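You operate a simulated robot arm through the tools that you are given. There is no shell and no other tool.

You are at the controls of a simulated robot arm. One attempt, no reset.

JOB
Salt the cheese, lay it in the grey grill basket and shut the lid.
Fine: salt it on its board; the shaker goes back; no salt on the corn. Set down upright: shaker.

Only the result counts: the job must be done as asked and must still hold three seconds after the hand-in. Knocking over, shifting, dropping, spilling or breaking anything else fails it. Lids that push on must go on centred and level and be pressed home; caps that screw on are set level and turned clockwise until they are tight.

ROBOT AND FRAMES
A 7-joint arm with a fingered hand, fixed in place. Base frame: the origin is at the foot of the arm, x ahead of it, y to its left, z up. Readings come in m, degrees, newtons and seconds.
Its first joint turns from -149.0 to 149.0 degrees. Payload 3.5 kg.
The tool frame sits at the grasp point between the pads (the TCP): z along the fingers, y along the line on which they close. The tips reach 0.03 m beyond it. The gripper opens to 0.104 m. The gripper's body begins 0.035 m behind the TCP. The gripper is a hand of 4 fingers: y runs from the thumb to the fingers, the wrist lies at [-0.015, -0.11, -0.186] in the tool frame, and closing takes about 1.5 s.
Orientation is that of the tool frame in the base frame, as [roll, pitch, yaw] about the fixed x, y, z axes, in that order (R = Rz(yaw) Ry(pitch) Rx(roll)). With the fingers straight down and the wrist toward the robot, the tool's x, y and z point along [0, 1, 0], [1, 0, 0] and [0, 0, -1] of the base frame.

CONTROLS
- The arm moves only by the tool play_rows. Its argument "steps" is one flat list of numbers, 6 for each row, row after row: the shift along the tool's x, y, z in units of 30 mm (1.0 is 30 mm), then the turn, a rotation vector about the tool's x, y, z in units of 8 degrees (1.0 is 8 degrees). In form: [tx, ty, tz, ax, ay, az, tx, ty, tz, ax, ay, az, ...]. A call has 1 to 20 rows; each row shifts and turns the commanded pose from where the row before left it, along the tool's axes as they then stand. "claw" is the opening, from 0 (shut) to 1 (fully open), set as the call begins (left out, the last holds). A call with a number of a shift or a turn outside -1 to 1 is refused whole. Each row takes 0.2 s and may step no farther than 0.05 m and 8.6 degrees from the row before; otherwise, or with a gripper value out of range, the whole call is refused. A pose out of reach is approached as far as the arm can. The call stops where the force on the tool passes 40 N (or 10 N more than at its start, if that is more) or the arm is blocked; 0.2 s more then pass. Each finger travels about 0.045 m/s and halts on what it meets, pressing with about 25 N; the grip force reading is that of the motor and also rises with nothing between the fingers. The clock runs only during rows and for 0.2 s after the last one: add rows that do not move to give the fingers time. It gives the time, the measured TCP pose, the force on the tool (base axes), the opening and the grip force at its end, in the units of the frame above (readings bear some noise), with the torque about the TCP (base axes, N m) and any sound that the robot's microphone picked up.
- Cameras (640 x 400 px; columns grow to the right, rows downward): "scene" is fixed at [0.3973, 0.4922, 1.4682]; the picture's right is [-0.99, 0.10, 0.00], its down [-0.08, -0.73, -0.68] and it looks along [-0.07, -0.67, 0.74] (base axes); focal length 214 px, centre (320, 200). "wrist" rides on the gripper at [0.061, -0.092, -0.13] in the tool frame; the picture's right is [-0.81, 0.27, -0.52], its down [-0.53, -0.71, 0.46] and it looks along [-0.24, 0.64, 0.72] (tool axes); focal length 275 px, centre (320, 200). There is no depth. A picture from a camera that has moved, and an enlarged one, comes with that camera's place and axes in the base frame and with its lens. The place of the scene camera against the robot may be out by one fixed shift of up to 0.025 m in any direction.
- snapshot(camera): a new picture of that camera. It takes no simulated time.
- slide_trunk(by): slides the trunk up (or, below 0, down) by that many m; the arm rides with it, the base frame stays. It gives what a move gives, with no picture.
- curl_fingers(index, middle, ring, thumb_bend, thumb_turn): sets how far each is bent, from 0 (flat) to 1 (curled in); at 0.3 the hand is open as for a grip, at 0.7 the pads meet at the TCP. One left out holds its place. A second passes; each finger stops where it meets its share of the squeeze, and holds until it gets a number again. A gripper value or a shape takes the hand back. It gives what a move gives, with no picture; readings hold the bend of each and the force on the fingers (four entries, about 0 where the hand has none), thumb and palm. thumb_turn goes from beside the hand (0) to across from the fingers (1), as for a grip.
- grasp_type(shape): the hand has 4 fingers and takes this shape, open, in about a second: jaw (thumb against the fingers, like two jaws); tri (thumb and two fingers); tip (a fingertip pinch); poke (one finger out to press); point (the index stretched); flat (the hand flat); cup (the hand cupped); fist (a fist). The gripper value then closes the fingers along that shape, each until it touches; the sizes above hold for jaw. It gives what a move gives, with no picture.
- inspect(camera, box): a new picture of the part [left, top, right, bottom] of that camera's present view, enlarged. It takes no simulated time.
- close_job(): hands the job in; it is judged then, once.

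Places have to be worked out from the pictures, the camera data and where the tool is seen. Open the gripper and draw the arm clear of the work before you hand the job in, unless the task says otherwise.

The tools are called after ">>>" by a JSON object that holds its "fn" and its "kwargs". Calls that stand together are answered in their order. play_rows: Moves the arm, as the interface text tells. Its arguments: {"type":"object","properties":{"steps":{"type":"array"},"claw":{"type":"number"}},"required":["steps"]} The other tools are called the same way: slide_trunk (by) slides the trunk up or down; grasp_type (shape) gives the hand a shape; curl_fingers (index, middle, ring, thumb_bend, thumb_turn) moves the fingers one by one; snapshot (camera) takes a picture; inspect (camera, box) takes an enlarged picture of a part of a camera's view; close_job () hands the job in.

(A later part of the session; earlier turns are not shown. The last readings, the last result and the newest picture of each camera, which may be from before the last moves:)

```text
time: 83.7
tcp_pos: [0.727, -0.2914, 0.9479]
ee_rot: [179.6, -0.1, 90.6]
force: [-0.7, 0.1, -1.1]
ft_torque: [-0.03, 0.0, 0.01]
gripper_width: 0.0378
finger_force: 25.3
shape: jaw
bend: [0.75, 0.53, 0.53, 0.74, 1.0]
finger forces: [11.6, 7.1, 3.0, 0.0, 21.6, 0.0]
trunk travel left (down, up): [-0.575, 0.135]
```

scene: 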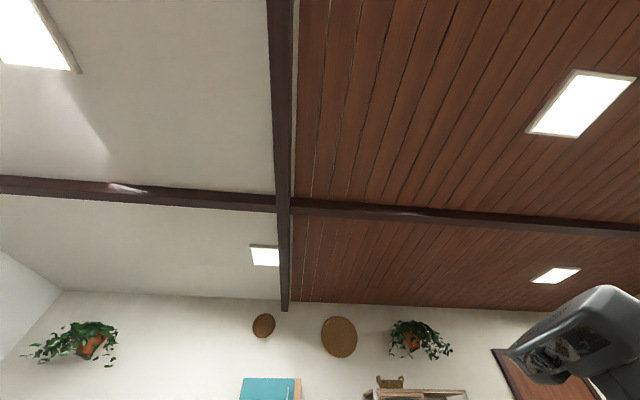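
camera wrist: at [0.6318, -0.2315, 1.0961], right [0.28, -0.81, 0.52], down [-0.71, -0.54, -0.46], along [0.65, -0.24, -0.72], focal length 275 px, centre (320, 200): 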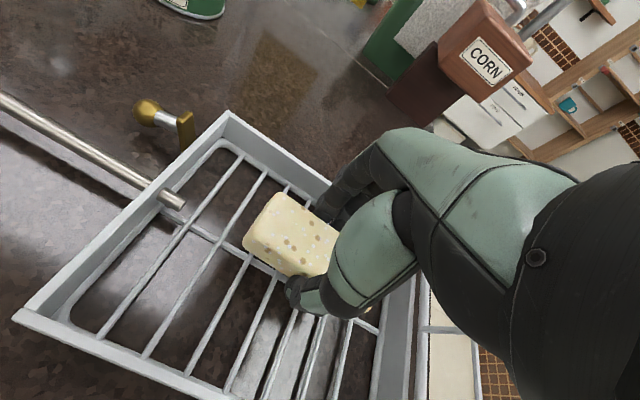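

No contact yet at z≈0.948. I continue in ~2 mm steps and zoom to see the gap.

>>> {"fn": "play_rows", "kwargs": {"steps": [0, 0, 0.07, 0, 0, 0]}}

>>> {"fn": "play_rows", "kwargs": {"steps": [0, 0, 0.06, 0, 0, 0]}}

>>> {"fn": "inspect", "kwargs": {"camera": "wrist", "box": [200, 160, 400, 340]}}

```text
time: 84.1
tcp_pos: [0.7262, -0.2935, 0.9459]
ee_rot: [179.6, -0.1, 90.5]
force: [-0.3, -0.6, -0.7]
ft_torque: [-0.02, 0.01, 0.01]
gripper_width: 0.0383
finger_force: 24.7
shape: jaw
bend: [0.75, 0.53, 0.53, 0.74, 1.0]
finger forces: [11.6, 7.1, 3.0, 0.0, 21.6, 0.0]
trunk travel left (down, up): [-0.575, 0.135]
```

```text
time: 84.5
tcp_pos: [0.7261, -0.2921, 0.9446]
ee_rot: [179.7, -0.1, 90.5]
force: [0.2, -0.8, -0.4]
ft_torque: [0.01, 0.01, -0.04]
gripper_width: 0.0379
finger_force: 25.0
shape: jaw
bend: [0.75, 0.53, 0.53, 0.74, 1.0]
finger forces: [11.5, 7.1, 3.0, 0.1, 21.5, 0.0]
trunk travel left (down, up): [-0.575, 0.135]
```

```text
2.22 times, centred on (300, 250) of wrist
camera zoom: at [0.633, -0.2323, 1.0738], right [0.28, -0.81, 0.52], down [-0.71, -0.54, -0.46], along [0.65, -0.24, -0.72], focal length 612 px, centre (364, 89)
```

zoom: 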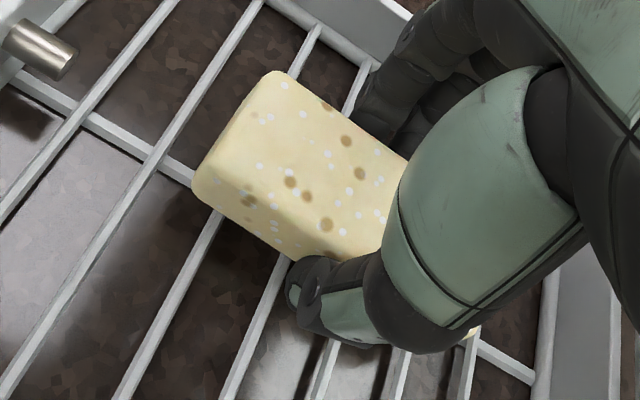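

Still free. I continue downward step by step.

>>> {"fn": "play_rows", "kwargs": {"steps": [0, 0, 0.07, 0, 0, 0]}}

>>> {"fn": "play_rows", "kwargs": {"steps": [0, 0, 0.05, 0, 0, 0]}}

>>> {"fn": "play_rows", "kwargs": {"steps": [0, 0, 0.05, 0, 0, 0]}}

```text
time: 84.9
tcp_pos: [0.7259, -0.2913, 0.9441]
ee_rot: [179.6, -0.1, 90.5]
force: [-0.7, -0.4, -0.7]
ft_torque: [-0.02, -0.01, 0.0]
gripper_width: 0.038
finger_force: 24.8
shape: jaw
bend: [0.75, 0.53, 0.53, 0.74, 1.0]
finger forces: [11.5, 7.1, 3.0, 0.0, 21.6, 0.1]
trunk travel left (down, up): [-0.575, 0.135]
```

```text
time: 85.3
tcp_pos: [0.7261, -0.292, 0.9419]
ee_rot: [179.6, 0.0, 90.5]
force: [-0.1, -0.9, -0.6]
ft_torque: [0.01, 0.0, 0.0]
gripper_width: 0.038
finger_force: 24.6
shape: jaw
bend: [0.75, 0.53, 0.53, 0.74, 1.0]
finger forces: [11.4, 7.0, 3.0, 0.1, 21.8, 0.1]
trunk travel left (down, up): [-0.575, 0.135]
```

```text
time: 85.7
tcp_pos: [0.7265, -0.2932, 0.9398]
ee_rot: [179.6, -0.1, 90.5]
force: [-0.7, -0.2, -0.7]
ft_torque: [0.0, 0.01, 0.0]
gripper_width: 0.0379
finger_force: 25.4
shape: jaw
bend: [0.75, 0.53, 0.53, 0.74, 1.0]
finger forces: [11.5, 7.1, 3.0, 0.0, 21.5, 0.0]
trunk travel left (down, up): [-0.575, 0.135]
```

Still no contact at z≈0.940. Continue carefully.

>>> {"fn": "play_rows", "kwargs": {"steps": [0, 0, 0.05, 0, 0, 0]}}

>>> {"fn": "play_rows", "kwargs": {"steps": [0, 0, 0.05, 0, 0, 0]}}

>>> {"fn": "inspect", "kwargs": {"camera": "wrist", "box": [200, 160, 400, 340]}}

```text
time: 86.1
tcp_pos: [0.7267, -0.2924, 0.9385]
ee_rot: [179.6, 0.0, 90.4]
force: [-0.2, -0.3, 2.7]
ft_torque: [-0.05, -0.07, 0.02]
gripper_width: 0.0381
finger_force: 25.1
shape: jaw
bend: [0.75, 0.53, 0.53, 0.74, 1.0]
finger forces: [11.6, 7.1, 3.1, 0.1, 21.8, 0.0]
trunk travel left (down, up): [-0.575, 0.135]
```

```text
time: 86.5
tcp_pos: [0.7268, -0.2923, 0.939]
ee_rot: [179.5, -0.1, 90.4]
force: [0.6, -0.7, 11.5]
ft_torque: [-0.02, 0.03, 0.03]
gripper_width: 0.0381
finger_force: 24.9
shape: jaw
bend: [0.75, 0.53, 0.53, 0.74, 1.0]
finger forces: [11.9, 7.7, 3.2, 0.1, 28.4, 0.0]
trunk travel left (down, up): [-0.575, 0.135]
```

```text
2.22 times, centred on (300, 250) of wrist
camera zoom: at [0.6324, -0.2323, 1.0679], right [0.28, -0.81, 0.52], down [-0.7, -0.54, -0.46], along [0.65, -0.24, -0.72], focal length 612 px, centre (364, 89)
```

zoom: 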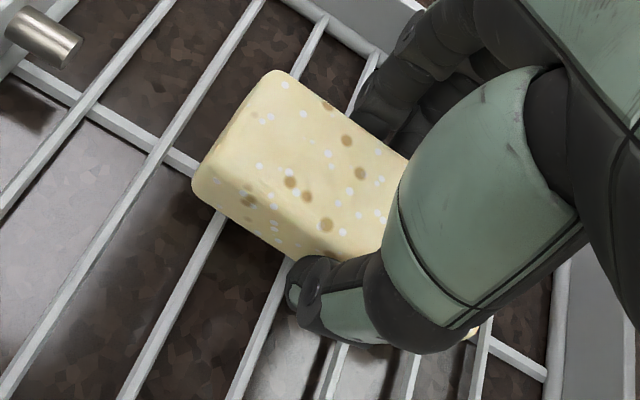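

Contact with the grid (11 N). I back off ~1.5 mm and open the hand to release the cheese.

>>> {"fn": "play_rows", "kwargs": {"steps": [0, 0, -0.05, 0, 0, 0, 0, 0, 0, 0, 0, 0]}}

>>> {"fn": "play_rows", "kwargs": {"steps": [0, 0, 0, 0, 0, 0, 0, 0, 0, 0, 0, 0, 0, 0, 0, 0, 0, 0, 0, 0, 0, 0, 0, 0, 0, 0, 0, 0, 0, 0, 0, 0, 0, 0, 0, 0], "claw": 0.75}}

>>> {"fn": "snapshot", "kwargs": {"camera": "wrist"}}

```text
time: 87.1
tcp_pos: [0.7262, -0.2923, 0.9381]
ee_rot: [179.6, -0.1, 90.6]
force: [1.4, 0.5, 2.6]
ft_torque: [-0.02, -0.1, 0.03]
gripper_width: 0.0377
finger_force: 25.1
shape: jaw
bend: [0.75, 0.53, 0.53, 0.74, 1.0]
finger forces: [12.0, 7.7, 3.4, 0.0, 21.6, 0.1]
trunk travel left (down, up): [-0.575, 0.135]
```

```text
time: 88.5
tcp_pos: [0.7268, -0.2928, 0.9393]
ee_rot: [179.6, -0.1, 90.5]
force: [-0.1, -0.3, -0.6]
ft_torque: [0.02, 0.0, 0.0]
gripper_width: 0.0777
finger_force: 0.0
shape: jaw
bend: [0.27, 0.36, 0.33, 0.54, 0.99]
finger forces: [0.0, 0.0, 0.1, 0.0, 0.0, 0.1]
trunk travel left (down, up): [-0.575, 0.135]
```

```text
taken
camera wrist: at [0.6326, -0.2328, 1.0686], right [0.28, -0.81, 0.52], down [-0.71, -0.54, -0.46], along [0.65, -0.24, -0.72], focal length 275 px, centre (320, 200)
```

wrist: 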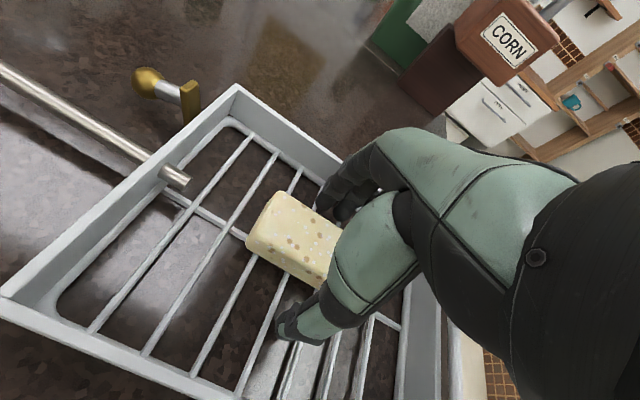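

The hand is clear of the cheese. I raise straight up and check it lies flat in the basket.

>>> {"fn": "play_rows", "kwargs": {"steps": [0, 0, -0.3, 0, 0, 0, 0, 0, -0.6, 0, 0, 0, 0, 0, -0.9, 0, 0, 0, 0, 0, -0.9, 0, 0, 0, 0, 0, -0.9, 0, 0, 0, 0, 0, -0.9, 0, 0, 0, 0, 0, -0.9, 0, 0, 0, 0, 0, -0.9, 0, 0, 0]}}

>>> {"fn": "snapshot", "kwargs": {"camera": "wrist"}}

```text
time: 90.3
tcp_pos: [0.7255, -0.2943, 1.1309]
ee_rot: [179.6, -0.1, 90.7]
force: [0.0, -0.1, -0.2]
ft_torque: [-0.02, -0.01, 0.04]
gripper_width: 0.0776
finger_force: 0.1
shape: jaw
bend: [0.27, 0.36, 0.33, 0.54, 0.99]
finger forces: [0.0, 0.1, 0.0, 0.1, 0.0, 0.0]
trunk travel left (down, up): [-0.575, 0.135]
```

```text
taken
camera wrist: at [0.6315, -0.2332, 1.2587], right [0.28, -0.81, 0.52], down [-0.71, -0.54, -0.46], along [0.65, -0.24, -0.72], focal length 275 px, centre (320, 200)
```

wrist: 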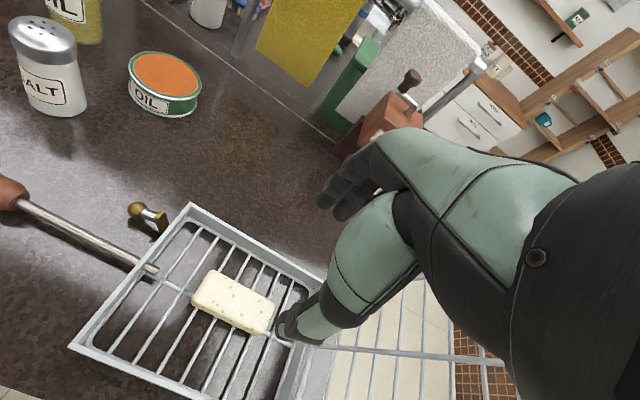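

The cheese lies flat in the basket. Now I study the lid, its knob and the catch from here before deciding how to close it.

>>> {"fn": "inspect", "kwargs": {"camera": "wrist", "box": [110, 185, 206, 245]}}

>>> {"fn": "inspect", "kwargs": {"camera": "wrist", "box": [160, 240, 300, 340]}}

>>> {"fn": "inspect", "kwargs": {"camera": "wrist", "box": [260, 260, 520, 400]}}

```text
6.67 times, centred on (158, 215) of wrist
camera zoom: at [0.6315, -0.2332, 1.2587], right [0.28, -0.81, 0.52], down [-0.71, -0.54, -0.46], along [0.65, -0.24, -0.72], focal length 1835 px, centre (1400, 100)
```

zoom: 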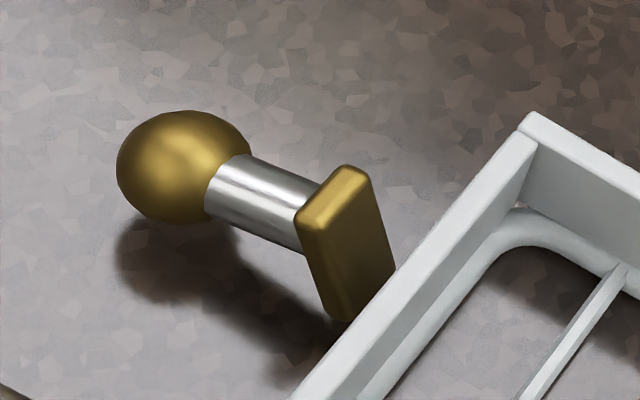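

```text
4.00 times, centred on (230, 290) of wrist
camera zoom: at [0.6315, -0.2332, 1.2587], right [0.28, -0.81, 0.52], down [-0.71, -0.54, -0.46], along [0.65, -0.24, -0.72], focal length 1101 px, centre (680, -160)
```

zoom: 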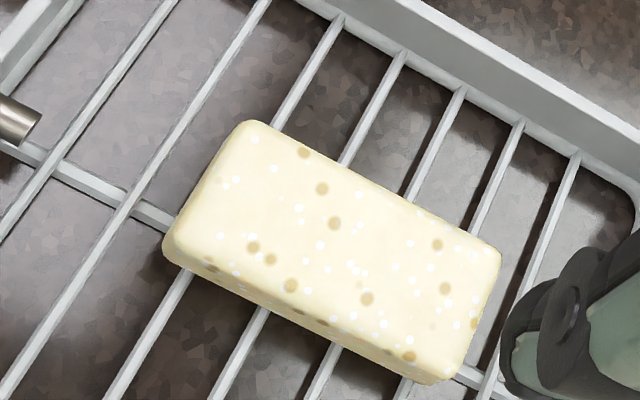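

```text
2.46 times, centred on (390, 330) of wrist
camera zoom: at [0.6315, -0.2332, 1.2587], right [0.28, -0.81, 0.52], down [-0.71, -0.54, -0.46], along [0.65, -0.24, -0.72], focal length 678 px, centre (148, -120)
```

zoom: 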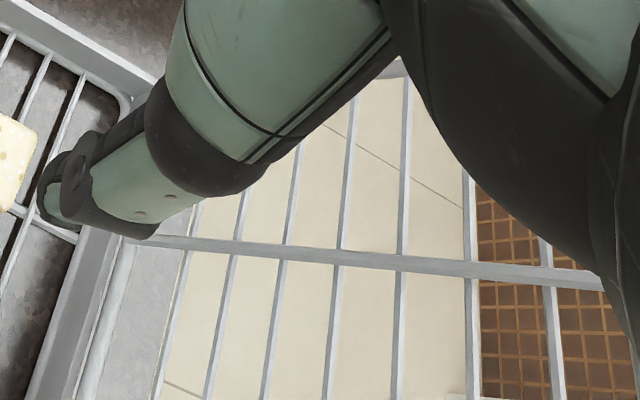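

The rim works out at z≈0.945 and the lid's knob at about (0.66, −0.48, 1.16). I go up and to the right-back to get a clear picture of the lid's free edge and knob.

>>> {"fn": "play_rows", "kwargs": {"steps": [0, 0, -1, 0, 0, 0, 0, 0, -1, 0, 0, 0, 0, 0, -1, 0, 0, 0, 0, 0, -1, 0, 0, 0, 0, 0, -1, 0, 0, 0, -0.99, -0.69, 0, 0, 0, 0, -0.99, -0.69, 0, 0, 0, 0, -0.99, -0.69, 0, 0, 0, 0, -0.99, -0.69, 0, 0, 0, 0, -0.99, -0.69, 0, 0, 0, 0, -0.99, -0.69, 0, 0, 0, 0, -0.99, -0.69, 0, 0, 0, 0, -0.99, -0.69, 0, 0, 0, 0, -0.99, -0.69, 0, 0, 0, 0]}}

>>> {"fn": "snapshot", "kwargs": {"camera": "wrist"}}

```text
time: 93.3
tcp_pos: [0.5419, -0.5643, 1.2723]
ee_rot: [179.6, -0.2, 90.6]
force: [0.3, -0.2, -0.3]
ft_torque: [-0.03, 0.01, -0.02]
gripper_width: 0.0779
finger_force: 0.0
shape: jaw
bend: [0.27, 0.36, 0.33, 0.54, 0.99]
finger forces: [0.0, 0.1, 0.0, 0.0, 0.0, 0.1]
trunk travel left (down, up): [-0.575, 0.135]
```

```text
taken
camera wrist: at [0.4482, -0.5046, 1.4018], right [0.28, -0.81, 0.52], down [-0.71, -0.54, -0.46], along [0.65, -0.24, -0.72], focal length 275 px, centre (320, 200)
```

wrist: 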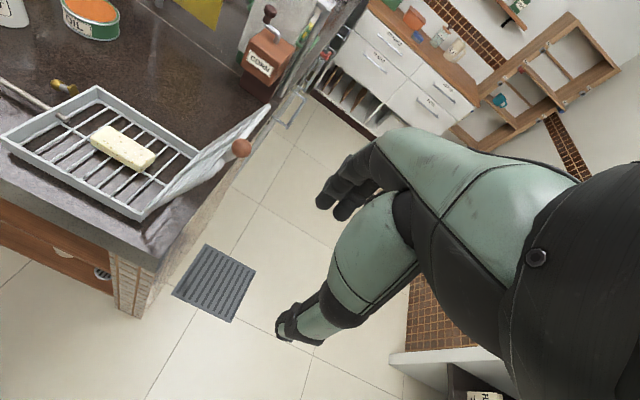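

Clear view: the wooden knob is at (241,148) and the lid is seen edge-on. I zoom in.

>>> {"fn": "inspect", "kwargs": {"camera": "wrist", "box": [130, 90, 290, 220]}}

>>> {"fn": "inspect", "kwargs": {"camera": "wrist", "box": [210, 90, 290, 170]}}

```text
3.08 times, centred on (210, 155) of wrist
camera zoom: at [0.4482, -0.5046, 1.4018], right [0.28, -0.81, 0.52], down [-0.71, -0.54, -0.46], along [0.65, -0.24, -0.72], focal length 847 px, centre (658, 338)
```

zoom: 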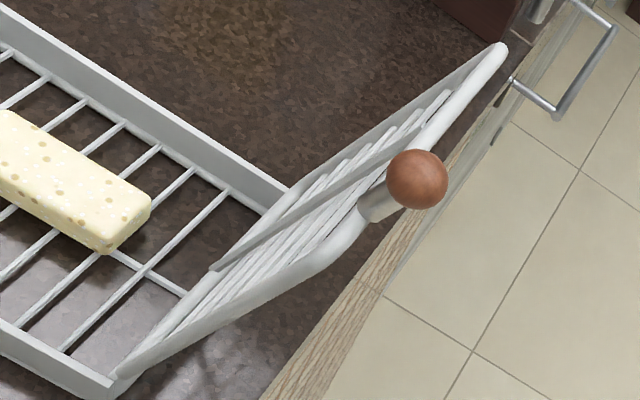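

```text
5.00 times, centred on (250, 130) of wrist
camera zoom: at [0.4482, -0.5046, 1.4018], right [0.28, -0.81, 0.52], down [-0.71, -0.54, -0.46], along [0.65, -0.24, -0.72], focal length 1376 px, centre (670, 550)
```

zoom: 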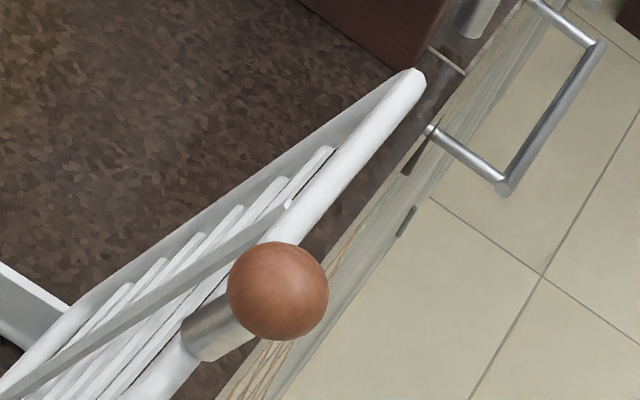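

The knob centre triangulates to (0.659, −0.476, 1.166), diameter ≈22 mm; the hinge is at about y=−0.393, z=0.946, so the arc radius is ≈0.236 m. I try the fingertip-pinch shape here in free air to see whether it suits the small knob.

>>> {"fn": "grasp_type", "kwargs": {"shape": "tip"}}

>>> {"fn": "snapshot", "kwargs": {"camera": "wrist"}}

```text
time: 94.2
tcp_pos: [0.5421, -0.5634, 1.2739]
ee_rot: [179.6, -0.1, 90.5]
force: [-1.0, 1.0, -0.1]
ft_torque: [0.01, -0.01, -0.01]
gripper_width: 0.1037
finger_force: 0.2
shape: tip
bend: [0.3, 0.98, 0.99, 0.3, 0.98]
finger forces: [0.0, 0.0, 0.0, 0.0, 0.0, 0.1]
trunk travel left (down, up): [-0.575, 0.135]
```

```text
taken
camera wrist: at [0.4483, -0.504, 1.4021], right [0.28, -0.81, 0.52], down [-0.71, -0.54, -0.46], along [0.65, -0.24, -0.72], focal length 275 px, centre (320, 200)
```

wrist: 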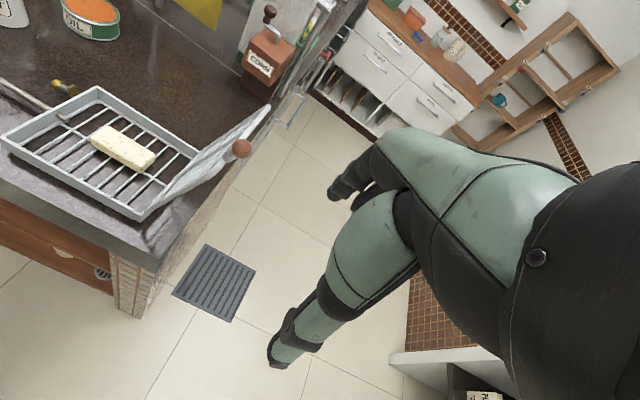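

In the tip shape only index and thumb are out, others curled away. I close it in the air to see where the tips meet relative to the TCP.

>>> {"fn": "play_rows", "kwargs": {"steps": [0, 0, 0, 0, 0, 0, 0, 0, 0, 0, 0, 0, 0, 0, 0, 0, 0, 0, 0, 0, 0, 0, 0, 0, 0, 0, 0, 0, 0, 0, 0, 0, 0, 0, 0, 0, 0, 0, 0, 0, 0, 0, 0, 0, 0, 0, 0, 0], "claw": 0.22}}

>>> {"fn": "inspect", "kwargs": {"camera": "wrist", "box": [220, 120, 460, 380]}}

```text
time: 96.0
tcp_pos: [0.542, -0.5649, 1.2728]
ee_rot: [179.6, 0.0, 90.6]
force: [0.9, -0.2, 0.2]
ft_torque: [-0.04, 0.05, 0.0]
gripper_width: 0.0234
finger_force: 0.0
shape: tip
bend: [0.73, 0.98, 0.99, 0.74, 1.0]
finger forces: [0.0, 0.0, 0.0, 0.0, 0.0, 0.0]
trunk travel left (down, up): [-0.575, 0.135]
```

```text
1.54 times, centred on (340, 250) of wrist
camera zoom: at [0.4482, -0.5041, 1.402], right [0.28, -0.81, 0.52], down [-0.71, -0.54, -0.46], along [0.65, -0.24, -0.72], focal length 424 px, centre (289, 123)
```

zoom: 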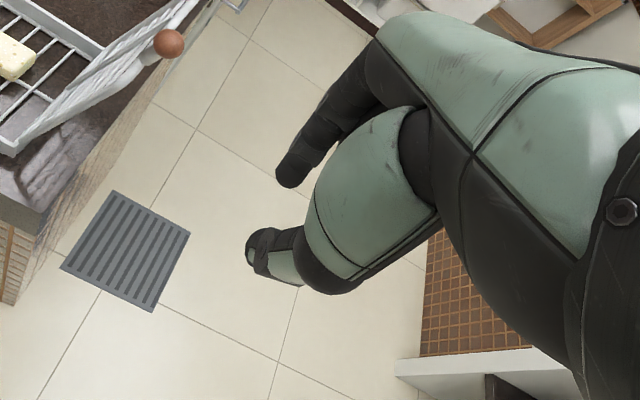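

The tip pinch closes symmetrically about 3 cm beyond the TCP, good for the knob. I open to ~6 cm and move over the knob at the same height.

>>> {"fn": "play_rows", "kwargs": {"steps": [0, 0, 0, 0, 0, 0, 0, 0, 0, 0, 0, 0, 0.586, 0.786, 0, 0, 0, 0, 0.586, 0.786, 0, 0, 0, 0, 0.586, 0.786, 0, 0, 0, 0, 0.586, 0.786, 0, 0, 0, 0, 0.586, 0.786, 0, 0, 0, 0], "claw": 0.6}}

>>> {"fn": "snapshot", "kwargs": {"camera": "wrist"}}

```text
time: 97.6
tcp_pos: [0.6589, -0.4713, 1.2757]
ee_rot: [179.6, -0.1, 90.5]
force: [-0.7, 0.2, 0.6]
ft_torque: [-0.03, 0.02, 0.0]
gripper_width: 0.0622
finger_force: 0.1
shape: tip
bend: [0.3, 0.98, 0.99, 0.65, 1.0]
finger forces: [0.0, 0.1, 0.0, 0.0, 0.1, 0.0]
trunk travel left (down, up): [-0.575, 0.135]
```

```text
taken
camera wrist: at [0.5657, -0.4111, 1.4052], right [0.28, -0.81, 0.52], down [-0.71, -0.54, -0.46], along [0.65, -0.24, -0.72], focal length 275 px, centre (320, 200)
```

wrist: 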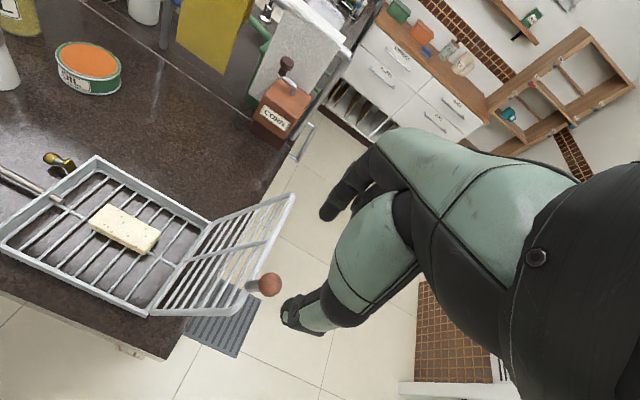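

The half-open position is asymmetric (thumb nearly closed), so I open fully and measure the knob again from here.

>>> {"fn": "play_rows", "kwargs": {"steps": [0, 0, 0, 0, 0, 0, 0, 0, 0, 0, 0, 0, 0, 0, 0, 0, 0, 0, 0, 0, 0, 0, 0, 0, 0, 0, 0, 0, 0, 0], "claw": 1}}

>>> {"fn": "inspect", "kwargs": {"camera": "wrist", "box": [200, 180, 360, 380]}}

```text
time: 98.8
tcp_pos: [0.6582, -0.4729, 1.2757]
ee_rot: [179.6, -0.1, 90.6]
force: [-1.1, 0.1, -1.0]
ft_torque: [-0.02, -0.01, 0.0]
gripper_width: 0.1034
finger_force: 0.1
shape: tip
bend: [0.3, 0.98, 0.99, 0.3, 0.98]
finger forces: [0.0, 0.0, 0.0, 0.0, 0.0, 0.1]
trunk travel left (down, up): [-0.575, 0.135]
```

```text
2.00 times, centred on (280, 280) of wrist
camera zoom: at [0.5653, -0.4114, 1.4053], right [0.28, -0.81, 0.52], down [-0.71, -0.54, -0.46], along [0.65, -0.24, -0.72], focal length 551 px, centre (400, 40)
```

zoom: 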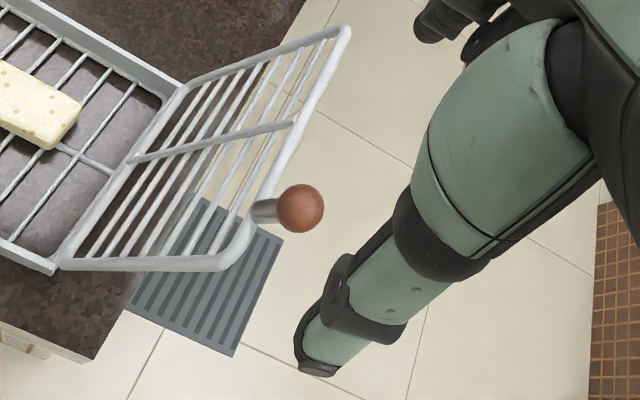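

Refined knob centre: (0.661, −0.476, 1.165). I descend so it sits about 2 cm beyond the TCP, between index and thumb.

>>> {"fn": "play_rows", "kwargs": {"steps": [-0.025, 0.025, 0.756, 0, 0, 0, -0.025, 0.025, 0.756, 0, 0, 0, -0.025, 0.025, 0.756, 0, 0, 0, -0.025, 0.025, 0.756, 0, 0, 0]}}

>>> {"fn": "snapshot", "kwargs": {"camera": "wrist"}}

>>> {"fn": "inspect", "kwargs": {"camera": "wrist", "box": [220, 140, 420, 340]}}

```text
time: 99.8
tcp_pos: [0.6618, -0.4751, 1.186]
ee_rot: [179.6, -0.1, 90.5]
force: [0.3, -0.4, 0.1]
ft_torque: [0.02, -0.02, 0.02]
gripper_width: 0.1038
finger_force: 0.0
shape: tip
bend: [0.3, 0.98, 0.99, 0.3, 0.98]
finger forces: [0.1, 0.0, 0.0, 0.0, 0.0, 0.0]
trunk travel left (down, up): [-0.575, 0.135]
```

```text
taken
camera wrist: at [0.5686, -0.4149, 1.3146], right [0.28, -0.81, 0.52], down [-0.71, -0.54, -0.46], along [0.65, -0.24, -0.72], focal length 275 px, centre (320, 200)
```

wrist: 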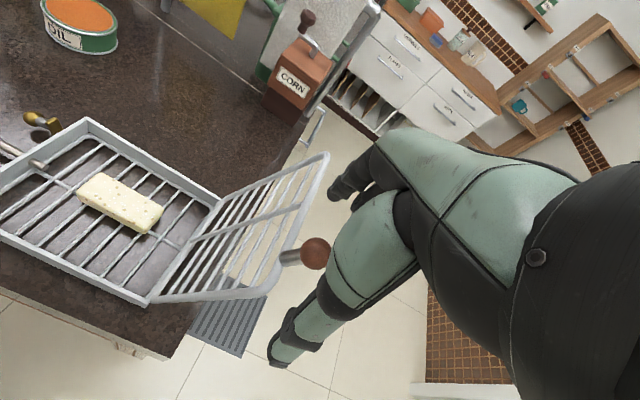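

```text
2.00 times, centred on (320, 240) of wrist
camera zoom: at [0.5686, -0.4149, 1.3146], right [0.28, -0.81, 0.52], down [-0.71, -0.54, -0.46], along [0.65, -0.24, -0.72], focal length 551 px, centre (320, 120)
```

zoom: 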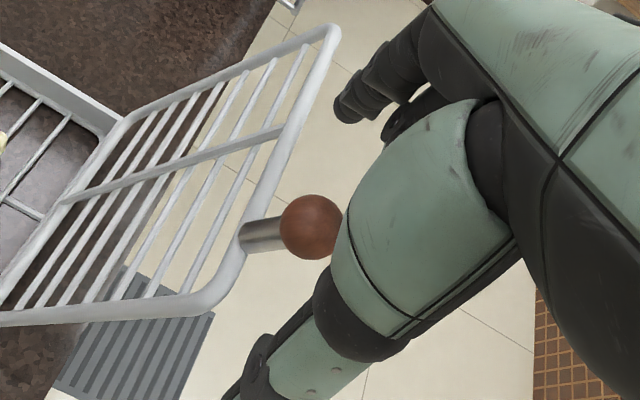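

The knob projects right where the fingertips will meet. I close the pinch.

>>> {"fn": "play_rows", "kwargs": {"steps": [0, 0, 0, 0, 0, 0, 0, 0, 0, 0, 0, 0, 0, 0, 0, 0, 0, 0, 0, 0, 0, 0, 0, 0, 0, 0, 0, 0, 0, 0, 0, 0, 0, 0, 0, 0, 0, 0, 0, 0, 0, 0, 0, 0, 0, 0, 0, 0, 0, 0, 0, 0, 0, 0], "claw": 0}}

>>> {"fn": "inspect", "kwargs": {"camera": "wrist", "box": [220, 140, 420, 340]}}

```text
time: 101.8
tcp_pos: [0.6621, -0.4743, 1.1858]
ee_rot: [179.6, -0.2, 90.6]
force: [0.7, 0.8, 0.3]
ft_torque: [0.02, -0.01, 0.01]
gripper_width: 0.0151
finger_force: 25.3
shape: tip
bend: [0.72, 1.0, 1.0, 0.74, 1.0]
finger forces: [20.9, 0.1, 0.0, 0.0, 19.9, 0.0]
trunk travel left (down, up): [-0.575, 0.135]
```

```text
2.00 times, centred on (320, 240) of wrist
camera zoom: at [0.5688, -0.415, 1.3147], right [0.28, -0.81, 0.52], down [-0.71, -0.54, -0.46], along [0.65, -0.24, -0.72], focal length 551 px, centre (320, 120)
```

zoom: 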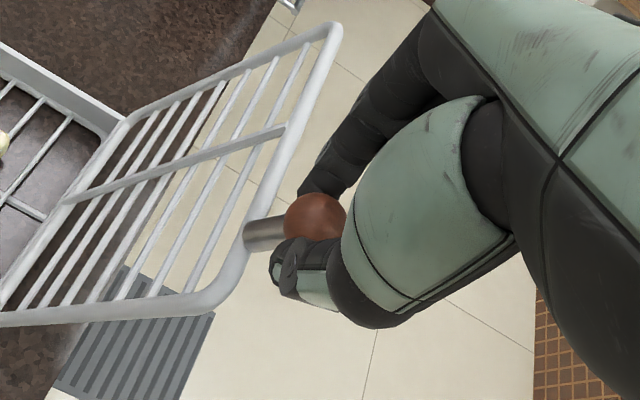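

The knob is pinched firmly by index and thumb. I start the arc: first 12° of lid rotation about the hinge, checking forces.

>>> {"fn": "play_rows", "kwargs": {"steps": [0.517, 0.006, -0.173, 0, 0, 0, 0.527, 0.006, -0.137, 0, 0, 0, 0.533, 0.006, -0.097, 0, 0, 0]}}

>>> {"fn": "snapshot", "kwargs": {"camera": "wrist"}}

```text
time: 102.6
tcp_pos: [0.6607, -0.4277, 1.1962]
ee_rot: [179.6, -0.2, 90.5]
force: [0.1, 0.2, -0.5]
ft_torque: [-0.09, -0.03, -0.04]
gripper_width: 0.0151
finger_force: 25.0
shape: tip
bend: [0.72, 1.0, 1.0, 0.75, 1.0]
finger forces: [20.3, 0.0, 0.1, 0.0, 20.5, 0.0]
trunk travel left (down, up): [-0.575, 0.135]
```

```text
taken
camera wrist: at [0.5675, -0.3682, 1.3251], right [0.28, -0.81, 0.52], down [-0.71, -0.54, -0.46], along [0.65, -0.24, -0.72], focal length 275 px, centre (320, 200)
```

wrist: 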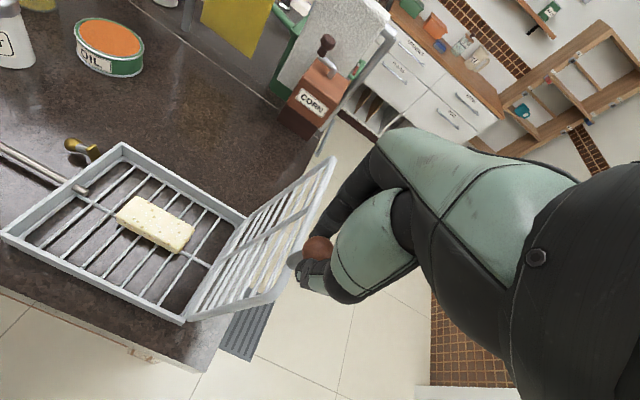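

The lid follows with negligible force. I continue the arc down to about 54°.

>>> {"fn": "play_rows", "kwargs": {"steps": [0.676, 0.007, -0.071, 0, 0, 0, 0.68, 0.007, -0.012, 0, 0, 0, 0.678, 0.007, 0.048, 0, 0, 0, 0.672, 0.007, 0.107, 0, 0, 0, 0.659, 0.007, 0.164, 0, 0, 0, 0.643, 0.007, 0.221, 0, 0, 0, 0.621, 0.006, 0.277, 0, 0, 0, 0.595, 0.006, 0.33, 0, 0, 0, 0.563, 0.006, 0.38, 0, 0, 0]}}

>>> {"fn": "snapshot", "kwargs": {"camera": "wrist"}}

```text
time: 104.6
tcp_pos: [0.6626, -0.2551, 1.1558]
ee_rot: [179.6, -0.3, 90.5]
force: [1.6, 0.0, 1.0]
ft_torque: [-0.1, -0.1, -0.05]
gripper_width: 0.0152
finger_force: 25.0
shape: tip
bend: [0.72, 1.0, 1.0, 0.75, 1.0]
finger forces: [21.0, 0.0, 0.1, 0.0, 19.8, 0.0]
trunk travel left (down, up): [-0.575, 0.135]
```

```text
taken
camera wrist: at [0.5688, -0.1955, 1.2854], right [0.28, -0.81, 0.52], down [-0.71, -0.54, -0.46], along [0.65, -0.24, -0.72], focal length 275 px, centre (320, 200)
```

wrist: 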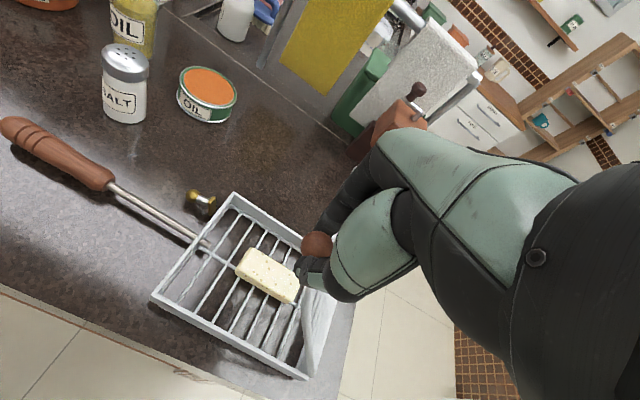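

The knob is still in the pinch and the lid is seen edge-on, coming down. I continue to about 18°.

>>> {"fn": "play_rows", "kwargs": {"steps": [0.528, 0.005, 0.428, 0, 0, 0, 0.489, 0.005, 0.472, 0, 0, 0, 0.446, 0.005, 0.514, 0, 0, 0, 0.4, 0.004, 0.55, 0, 0, 0, 0.35, 0.004, 0.582, 0, 0, 0]}}

>>> {"fn": "snapshot", "kwargs": {"camera": "wrist"}}

```text
time: 105.8
tcp_pos: [0.6634, -0.1906, 1.0776]
ee_rot: [179.6, -0.1, 90.5]
force: [0.6, 1.4, -0.1]
ft_torque: [-0.03, 0.0, -0.03]
gripper_width: 0.0146
finger_force: 25.1
shape: tip
bend: [0.74, 1.0, 1.0, 0.79, 1.0]
finger forces: [3.8, 0.1, 0.1, 0.0, 0.1, 0.0]
trunk travel left (down, up): [-0.575, 0.135]
```

```text
taken
camera wrist: at [0.569, -0.1308, 1.2071], right [0.28, -0.81, 0.52], down [-0.71, -0.54, -0.46], along [0.65, -0.24, -0.72], focal length 275 px, centre (320, 200)
```

wrist: 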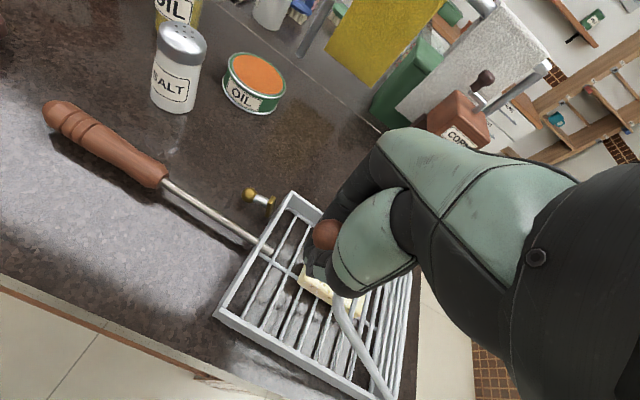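

The pinch force dropped (thumb 0.1 N), so the knob slipped somewhat. I zoom in to see how it sits now.

>>> {"fn": "inspect", "kwargs": {"camera": "wrist", "box": [220, 180, 440, 400]}}

>>> {"fn": "inspect", "kwargs": {"camera": "wrist", "box": [280, 190, 380, 270]}}

```text
1.82 times, centred on (330, 290) of wrist
camera zoom: at [0.569, -0.1308, 1.2071], right [0.28, -0.81, 0.52], down [-0.71, -0.54, -0.46], along [0.65, -0.24, -0.72], focal length 500 px, centre (302, 36)
```

zoom: 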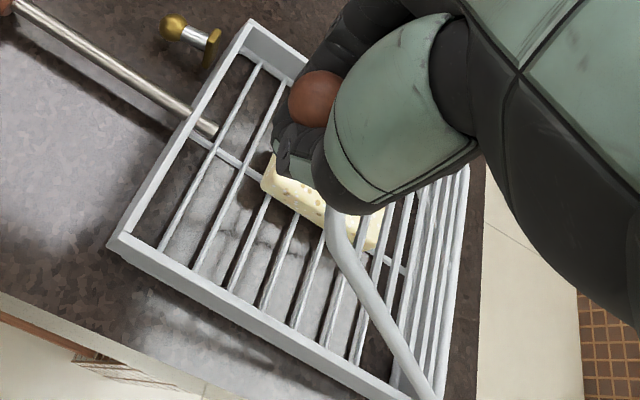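

```text
5.00 times, centred on (330, 230) of wrist
camera zoom: at [0.569, -0.1308, 1.2071], right [0.28, -0.81, 0.52], down [-0.71, -0.54, -0.46], along [0.65, -0.24, -0.72], focal length 1376 px, centre (270, 50)
```

zoom: 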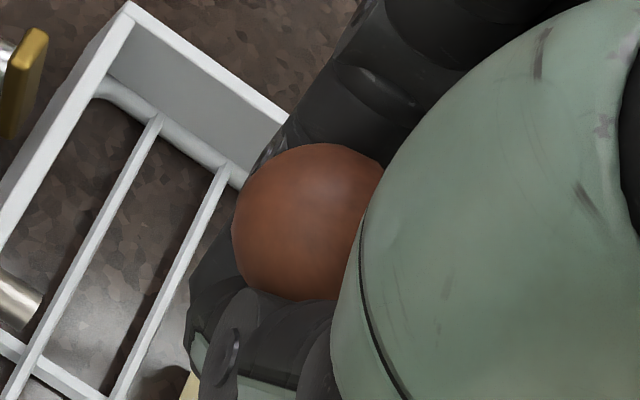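

The knob has slipped up and now rests on top of the closed fingertips, with the stub between them – so lowering the hand still lowers the lid under control. I continue down along the corrected arc by about 20°.

>>> {"fn": "play_rows", "kwargs": {"steps": [0.34, 0.004, 0.6, 0, 0, 0, 0.34, 0.004, 0.6, 0, 0, 0, 0.24, 0.003, 0.65, 0, 0, 0]}}

>>> {"fn": "snapshot", "kwargs": {"camera": "wrist"}}

>>> {"fn": "inspect", "kwargs": {"camera": "wrist", "box": [220, 180, 440, 400]}}

```text
time: 106.6
tcp_pos: [0.6634, -0.1615, 1.0227]
ee_rot: [179.6, -0.1, 90.6]
force: [1.2, 0.6, -0.6]
ft_torque: [0.01, 0.03, -0.02]
gripper_width: 0.0138
finger_force: 25.3
shape: tip
bend: [0.74, 1.0, 1.0, 0.79, 1.0]
finger forces: [3.1, 0.0, 0.0, 0.0, 0.3, 0.1]
trunk travel left (down, up): [-0.575, 0.135]
```

```text
taken
camera wrist: at [0.5694, -0.1023, 1.1527], right [0.28, -0.81, 0.52], down [-0.71, -0.54, -0.46], along [0.65, -0.24, -0.72], focal length 275 px, centre (320, 200)
```

wrist: 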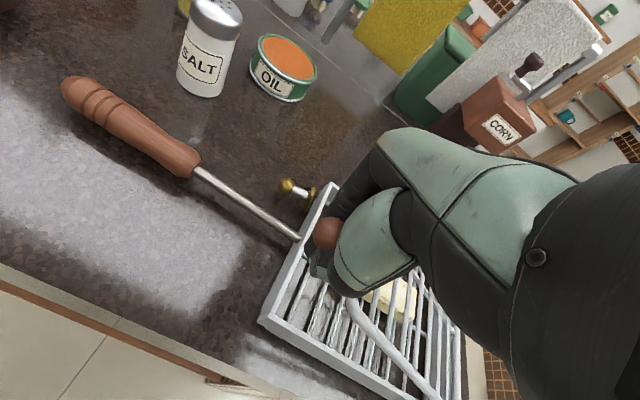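

```text
1.82 times, centred on (330, 290) of wrist
camera zoom: at [0.5694, -0.1023, 1.1527], right [0.28, -0.81, 0.52], down [-0.71, -0.54, -0.46], along [0.65, -0.24, -0.72], focal length 500 px, centre (302, 36)
```

zoom: 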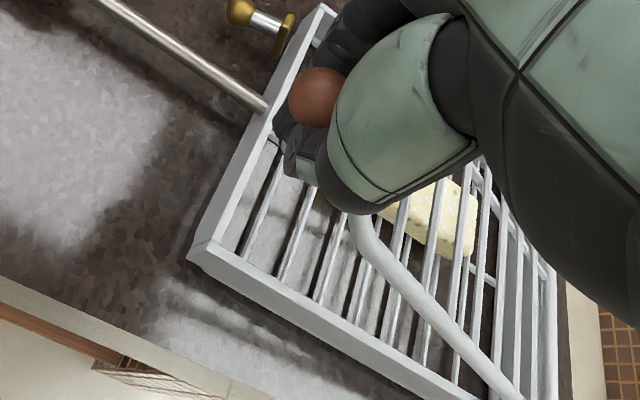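

The lid is now at about 20°, knob still resting on the fingertips. I continue down to about 6°.

>>> {"fn": "play_rows", "kwargs": {"steps": [0.18, 0.002, 0.65, 0, 0, 0, 0.14, 0.002, 0.65, 0, 0, 0, 0.1, 0.001, 0.6, 0, 0, 0]}}

>>> {"fn": "snapshot", "kwargs": {"camera": "wrist"}}

>>> {"fn": "inspect", "kwargs": {"camera": "wrist", "box": [220, 180, 440, 400]}}

```text
time: 107.4
tcp_pos: [0.6641, -0.1475, 0.966]
ee_rot: [179.8, -0.1, 90.5]
force: [-0.2, -1.5, -0.3]
ft_torque: [-0.04, -0.01, -0.07]
gripper_width: 0.0128
finger_force: 25.1
shape: tip
bend: [0.74, 1.0, 1.0, 0.8, 1.0]
finger forces: [5.3, 0.1, 0.0, 0.0, 3.2, 0.1]
trunk travel left (down, up): [-0.575, 0.135]
```

```text
taken
camera wrist: at [0.5706, -0.0875, 1.0947], right [0.28, -0.81, 0.52], down [-0.71, -0.54, -0.46], along [0.65, -0.24, -0.72], focal length 275 px, centre (320, 200)
```

wrist: 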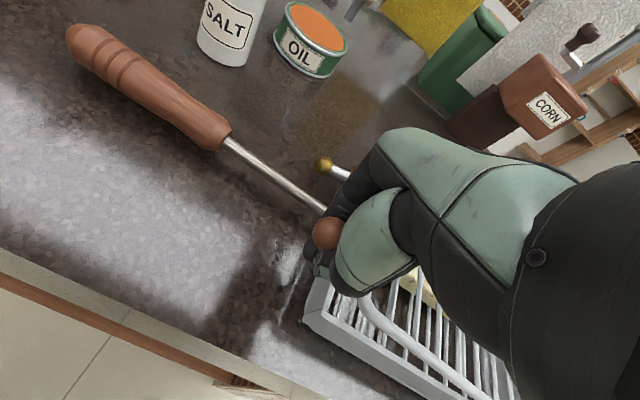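

```text
1.82 times, centred on (330, 290) of wrist
camera zoom: at [0.5706, -0.0875, 1.0947], right [0.28, -0.81, 0.52], down [-0.71, -0.54, -0.46], along [0.65, -0.24, -0.72], focal length 500 px, centre (302, 36)
```

zoom: 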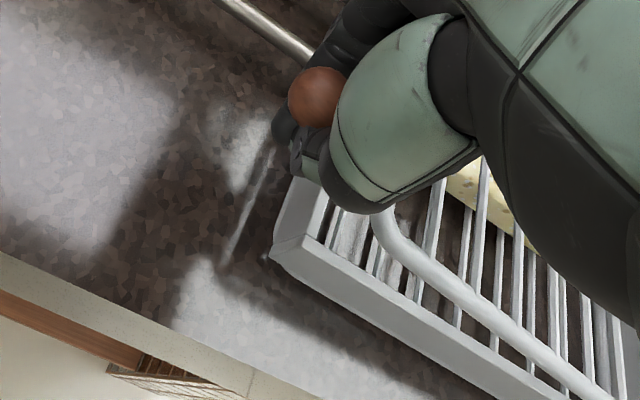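

About 6° remain. I ease down 1 cm more in small steps and check the force.

>>> {"fn": "play_rows", "kwargs": {"steps": [0.02, 0, 0.17, 0, 0, 0, 0.02, 0, 0.17, 0, 0, 0]}}

>>> {"fn": "play_rows", "kwargs": {"steps": [0.01, 0, 0.1, 0, 0, 0, 0, 0, 0.1, 0, 0, 0]}}

>>> {"fn": "inspect", "kwargs": {"camera": "wrist", "box": [220, 180, 440, 400]}}

```text
time: 108.0
tcp_pos: [0.6649, -0.1461, 0.9566]
ee_rot: [179.6, -0.3, 90.4]
force: [1.3, -1.1, -0.1]
ft_torque: [-0.05, -0.01, -0.02]
gripper_width: 0.0128
finger_force: 25.3
shape: tip
bend: [0.74, 1.0, 1.0, 0.8, 1.0]
finger forces: [4.2, 0.1, 0.0, 0.0, 2.2, 0.0]
trunk travel left (down, up): [-0.575, 0.135]
```

```text
time: 108.6
tcp_pos: [0.663, -0.1482, 0.9496]
ee_rot: [179.7, 0.0, 90.5]
force: [1.1, 0.1, 1.7]
ft_torque: [-0.11, -0.03, -0.05]
gripper_width: 0.0124
finger_force: 25.1
shape: tip
bend: [0.74, 1.0, 1.0, 0.8, 1.0]
finger forces: [5.7, 8.1, 0.0, 0.1, 2.7, 0.1]
trunk travel left (down, up): [-0.575, 0.135]
```

```text
1.82 times, centred on (330, 290) of wrist
camera zoom: at [0.5689, -0.0874, 1.0797], right [0.28, -0.81, 0.52], down [-0.71, -0.54, -0.46], along [0.65, -0.24, -0.72], focal length 500 px, centre (302, 36)
```

zoom: 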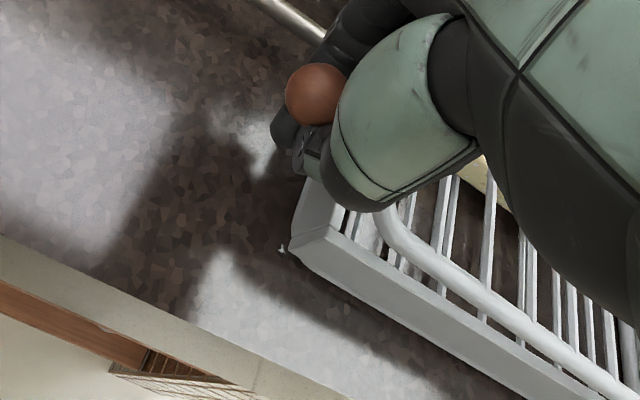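

The curled middle finger now touches the lid frame (8 N) and the lid is nearly down. To free the knob without reaching the handle rod beside it, I open index and thumb only partly.

>>> {"fn": "curl_fingers", "kwargs": {"index": 0.5, "thumb_bend": 0.4}}

>>> {"fn": "snapshot", "kwargs": {"camera": "wrist"}}

>>> {"fn": "inspect", "kwargs": {"camera": "wrist", "box": [220, 180, 440, 400]}}

```text
time: 109.6
tcp_pos: [0.6626, -0.1476, 0.95]
ee_rot: [179.7, -0.1, 90.6]
force: [0.7, -0.3, 0.3]
ft_torque: [0.0, -0.02, 0.01]
gripper_width: 0.0641
finger_force: 0.2
shape: fingers
bend: [0.5, 1.0, 1.0, 0.4, 1.0]
finger forces: [0.0, 0.0, 0.0, 0.1, 0.0, 0.0]
trunk travel left (down, up): [-0.575, 0.135]
```

```text
taken
camera wrist: at [0.5688, -0.0874, 1.0797], right [0.28, -0.81, 0.52], down [-0.71, -0.54, -0.46], along [0.65, -0.24, -0.72], focal length 275 px, centre (320, 200)
```

wrist: 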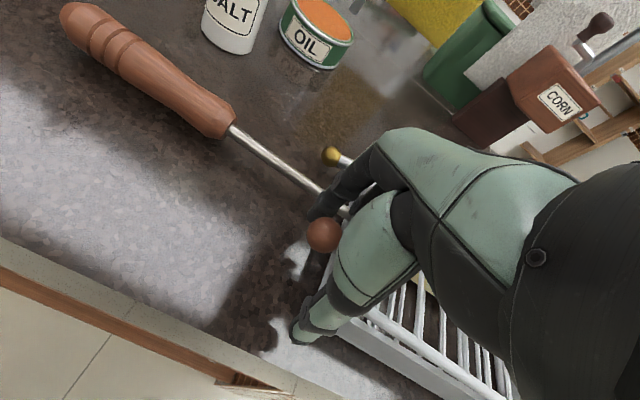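

```text
1.82 times, centred on (330, 290) of wrist
camera zoom: at [0.5688, -0.0874, 1.0797], right [0.28, -0.81, 0.52], down [-0.71, -0.54, -0.46], along [0.65, -0.24, -0.72], focal length 500 px, centre (302, 36)
```

zoom: 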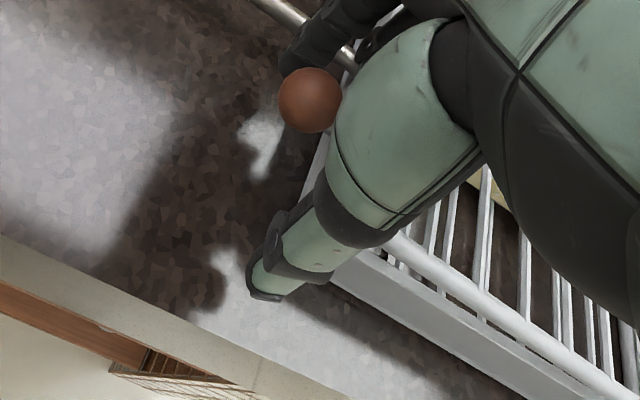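

The lid has dropped down and the knob is free between index and thumb. I raise straight up and look at the lid.

>>> {"fn": "play_rows", "kwargs": {"steps": [0, 0, -0.3, 0, 0, 0, 0, 0, -0.6, 0, 0, 0, 0, 0, -0.9, 0, 0, 0, 0, 0, -0.9, 0, 0, 0, 0, 0, -0.9, 0, 0, 0, 0, 0, -0.9, 0, 0, 0, 0, 0, -0.9, 0, 0, 0]}}

>>> {"fn": "snapshot", "kwargs": {"camera": "wrist"}}

```text
time: 111.2
tcp_pos: [0.6631, -0.1498, 1.1132]
ee_rot: [179.6, -0.3, 90.5]
force: [0.4, -0.2, 0.4]
ft_torque: [-0.01, -0.03, -0.04]
gripper_width: 0.0641
finger_force: 0.0
shape: fingers
bend: [0.5, 1.0, 1.0, 0.4, 1.0]
finger forces: [0.1, 0.0, 0.0, 0.1, 0.0, 0.0]
trunk travel left (down, up): [-0.575, 0.135]
```

```text
taken
camera wrist: at [0.5698, -0.0893, 1.2427], right [0.28, -0.81, 0.52], down [-0.71, -0.54, -0.46], along [0.65, -0.24, -0.72], focal length 275 px, centre (320, 200)
```

wrist: 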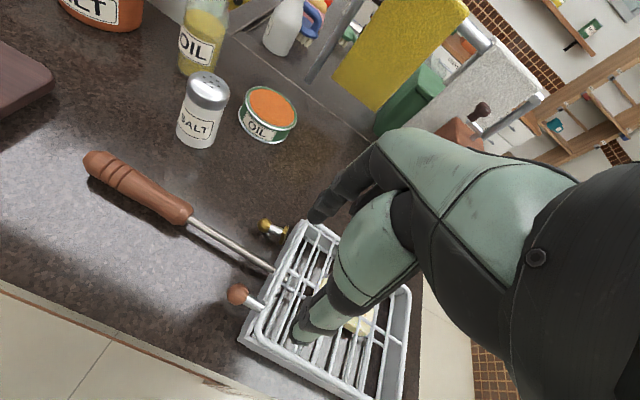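

The lid is down on the basket. I move to the earlier vantage point to check whether it is fully shut and how the catch relates to it.

>>> {"fn": "play_rows", "kwargs": {"steps": [-1, -0.41, -0.29, 0, 0, 0, -1, -0.41, -0.29, 0, 0, 0, -1, -0.41, -0.29, 0, 0, 0, -1, -0.41, -0.29, 0, 0, 0, -1, -0.41, -0.29, 0, 0, 0, -1, -0.41, -0.29, 0, 0, 0, -1, -0.41, -0.29, 0, 0, 0, -1, -0.41, -0.29, 0, 0, 0, -1, -0.41, -0.29, 0, 0, 0]}}

>>> {"fn": "snapshot", "kwargs": {"camera": "wrist"}}

>>> {"fn": "inspect", "kwargs": {"camera": "wrist", "box": [60, 60, 280, 220]}}

```text
time: 113.2
tcp_pos: [0.5532, -0.42, 1.1902]
ee_rot: [179.6, -0.1, 90.6]
force: [-1.1, -0.1, -0.2]
ft_torque: [-0.01, 0.01, -0.01]
gripper_width: 0.0644
finger_force: 0.1
shape: fingers
bend: [0.5, 1.0, 1.0, 0.4, 1.0]
finger forces: [0.0, 0.0, 0.0, 0.0, 0.0, 0.1]
trunk travel left (down, up): [-0.575, 0.135]
```

```text
taken
camera wrist: at [0.4591, -0.3595, 1.3195], right [0.28, -0.81, 0.52], down [-0.71, -0.54, -0.46], along [0.65, -0.24, -0.72], focal length 275 px, centre (320, 200)
```

wrist: 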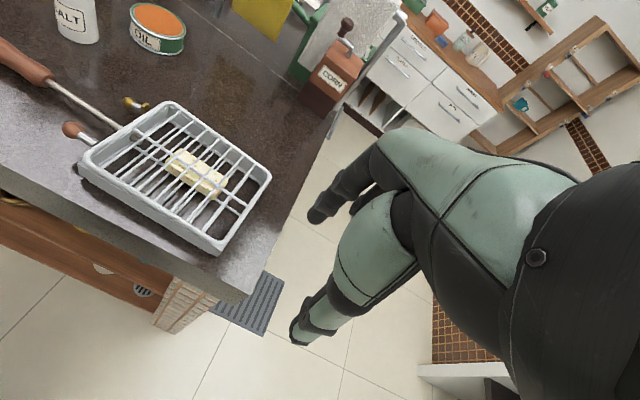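

```text
2.50 times, centred on (170, 140) of wrist
camera zoom: at [0.4591, -0.3595, 1.3195], right [0.28, -0.81, 0.52], down [-0.71, -0.54, -0.46], along [0.65, -0.24, -0.72], focal length 688 px, centre (695, 350)
```

zoom: 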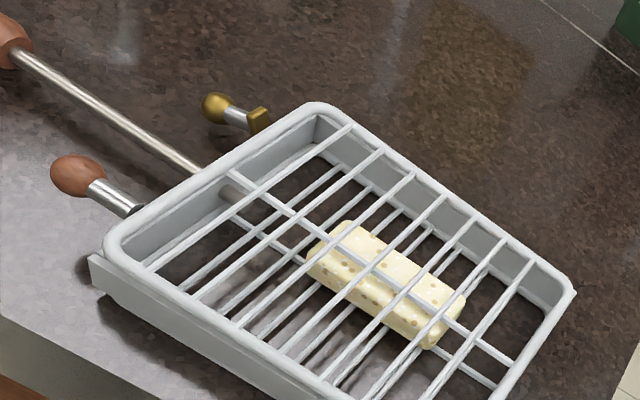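

The lid covers the basket with the cheese inside. I zoom on the corner and catch to see whether any gap remains.

>>> {"fn": "inspect", "kwargs": {"camera": "wrist", "box": [70, 110, 150, 180]}}

>>> {"fn": "inspect", "kwargs": {"camera": "wrist", "box": [110, 80, 190, 140]}}

>>> {"fn": "inspect", "kwargs": {"camera": "wrist", "box": [190, 150, 290, 260]}}

```text
5.71 times, centred on (110, 145) of wrist
camera zoom: at [0.4591, -0.3595, 1.3195], right [0.28, -0.81, 0.52], down [-0.71, -0.54, -0.46], along [0.65, -0.24, -0.72], focal length 1573 px, centre (1520, 514)
```

zoom: 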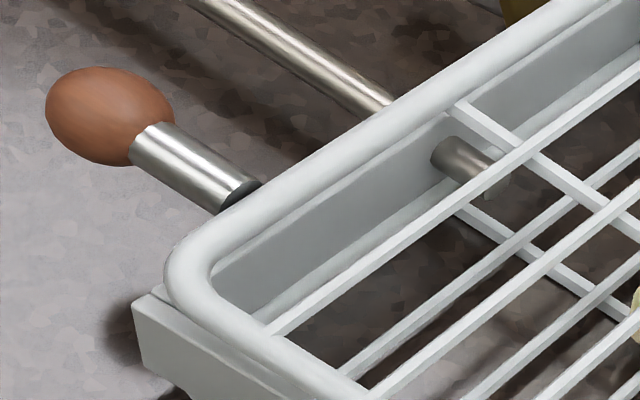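

```text
6.67 times, centred on (150, 110) of wrist
camera zoom: at [0.4591, -0.3595, 1.3195], right [0.28, -0.81, 0.52], down [-0.71, -0.54, -0.46], along [0.65, -0.24, -0.72], focal length 1835 px, centre (1453, 800)
```

zoom: 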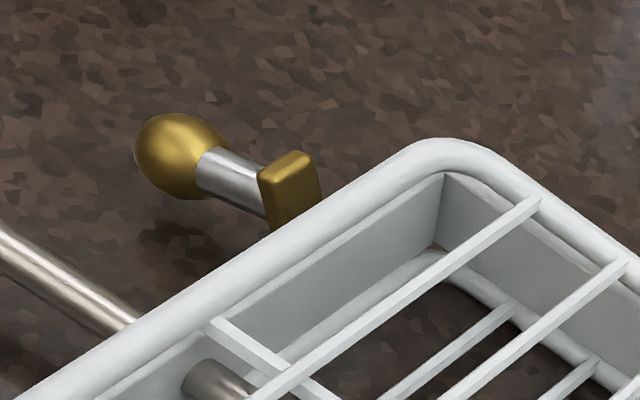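

```text
3.64 times, centred on (240, 205) of wrist
camera zoom: at [0.4591, -0.3595, 1.3195], right [0.28, -0.81, 0.52], down [-0.71, -0.54, -0.46], along [0.65, -0.24, -0.72], focal length 1001 px, centre (611, 182)
```

zoom: 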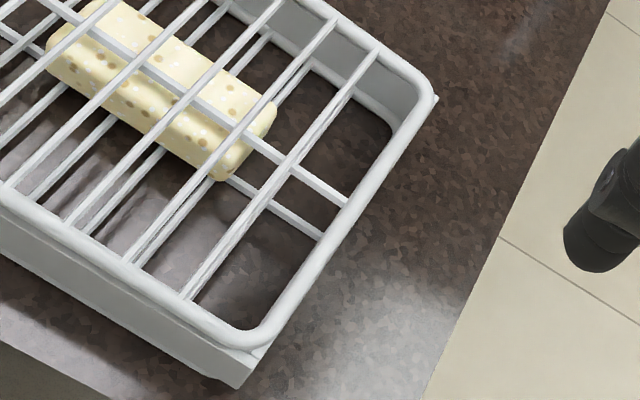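

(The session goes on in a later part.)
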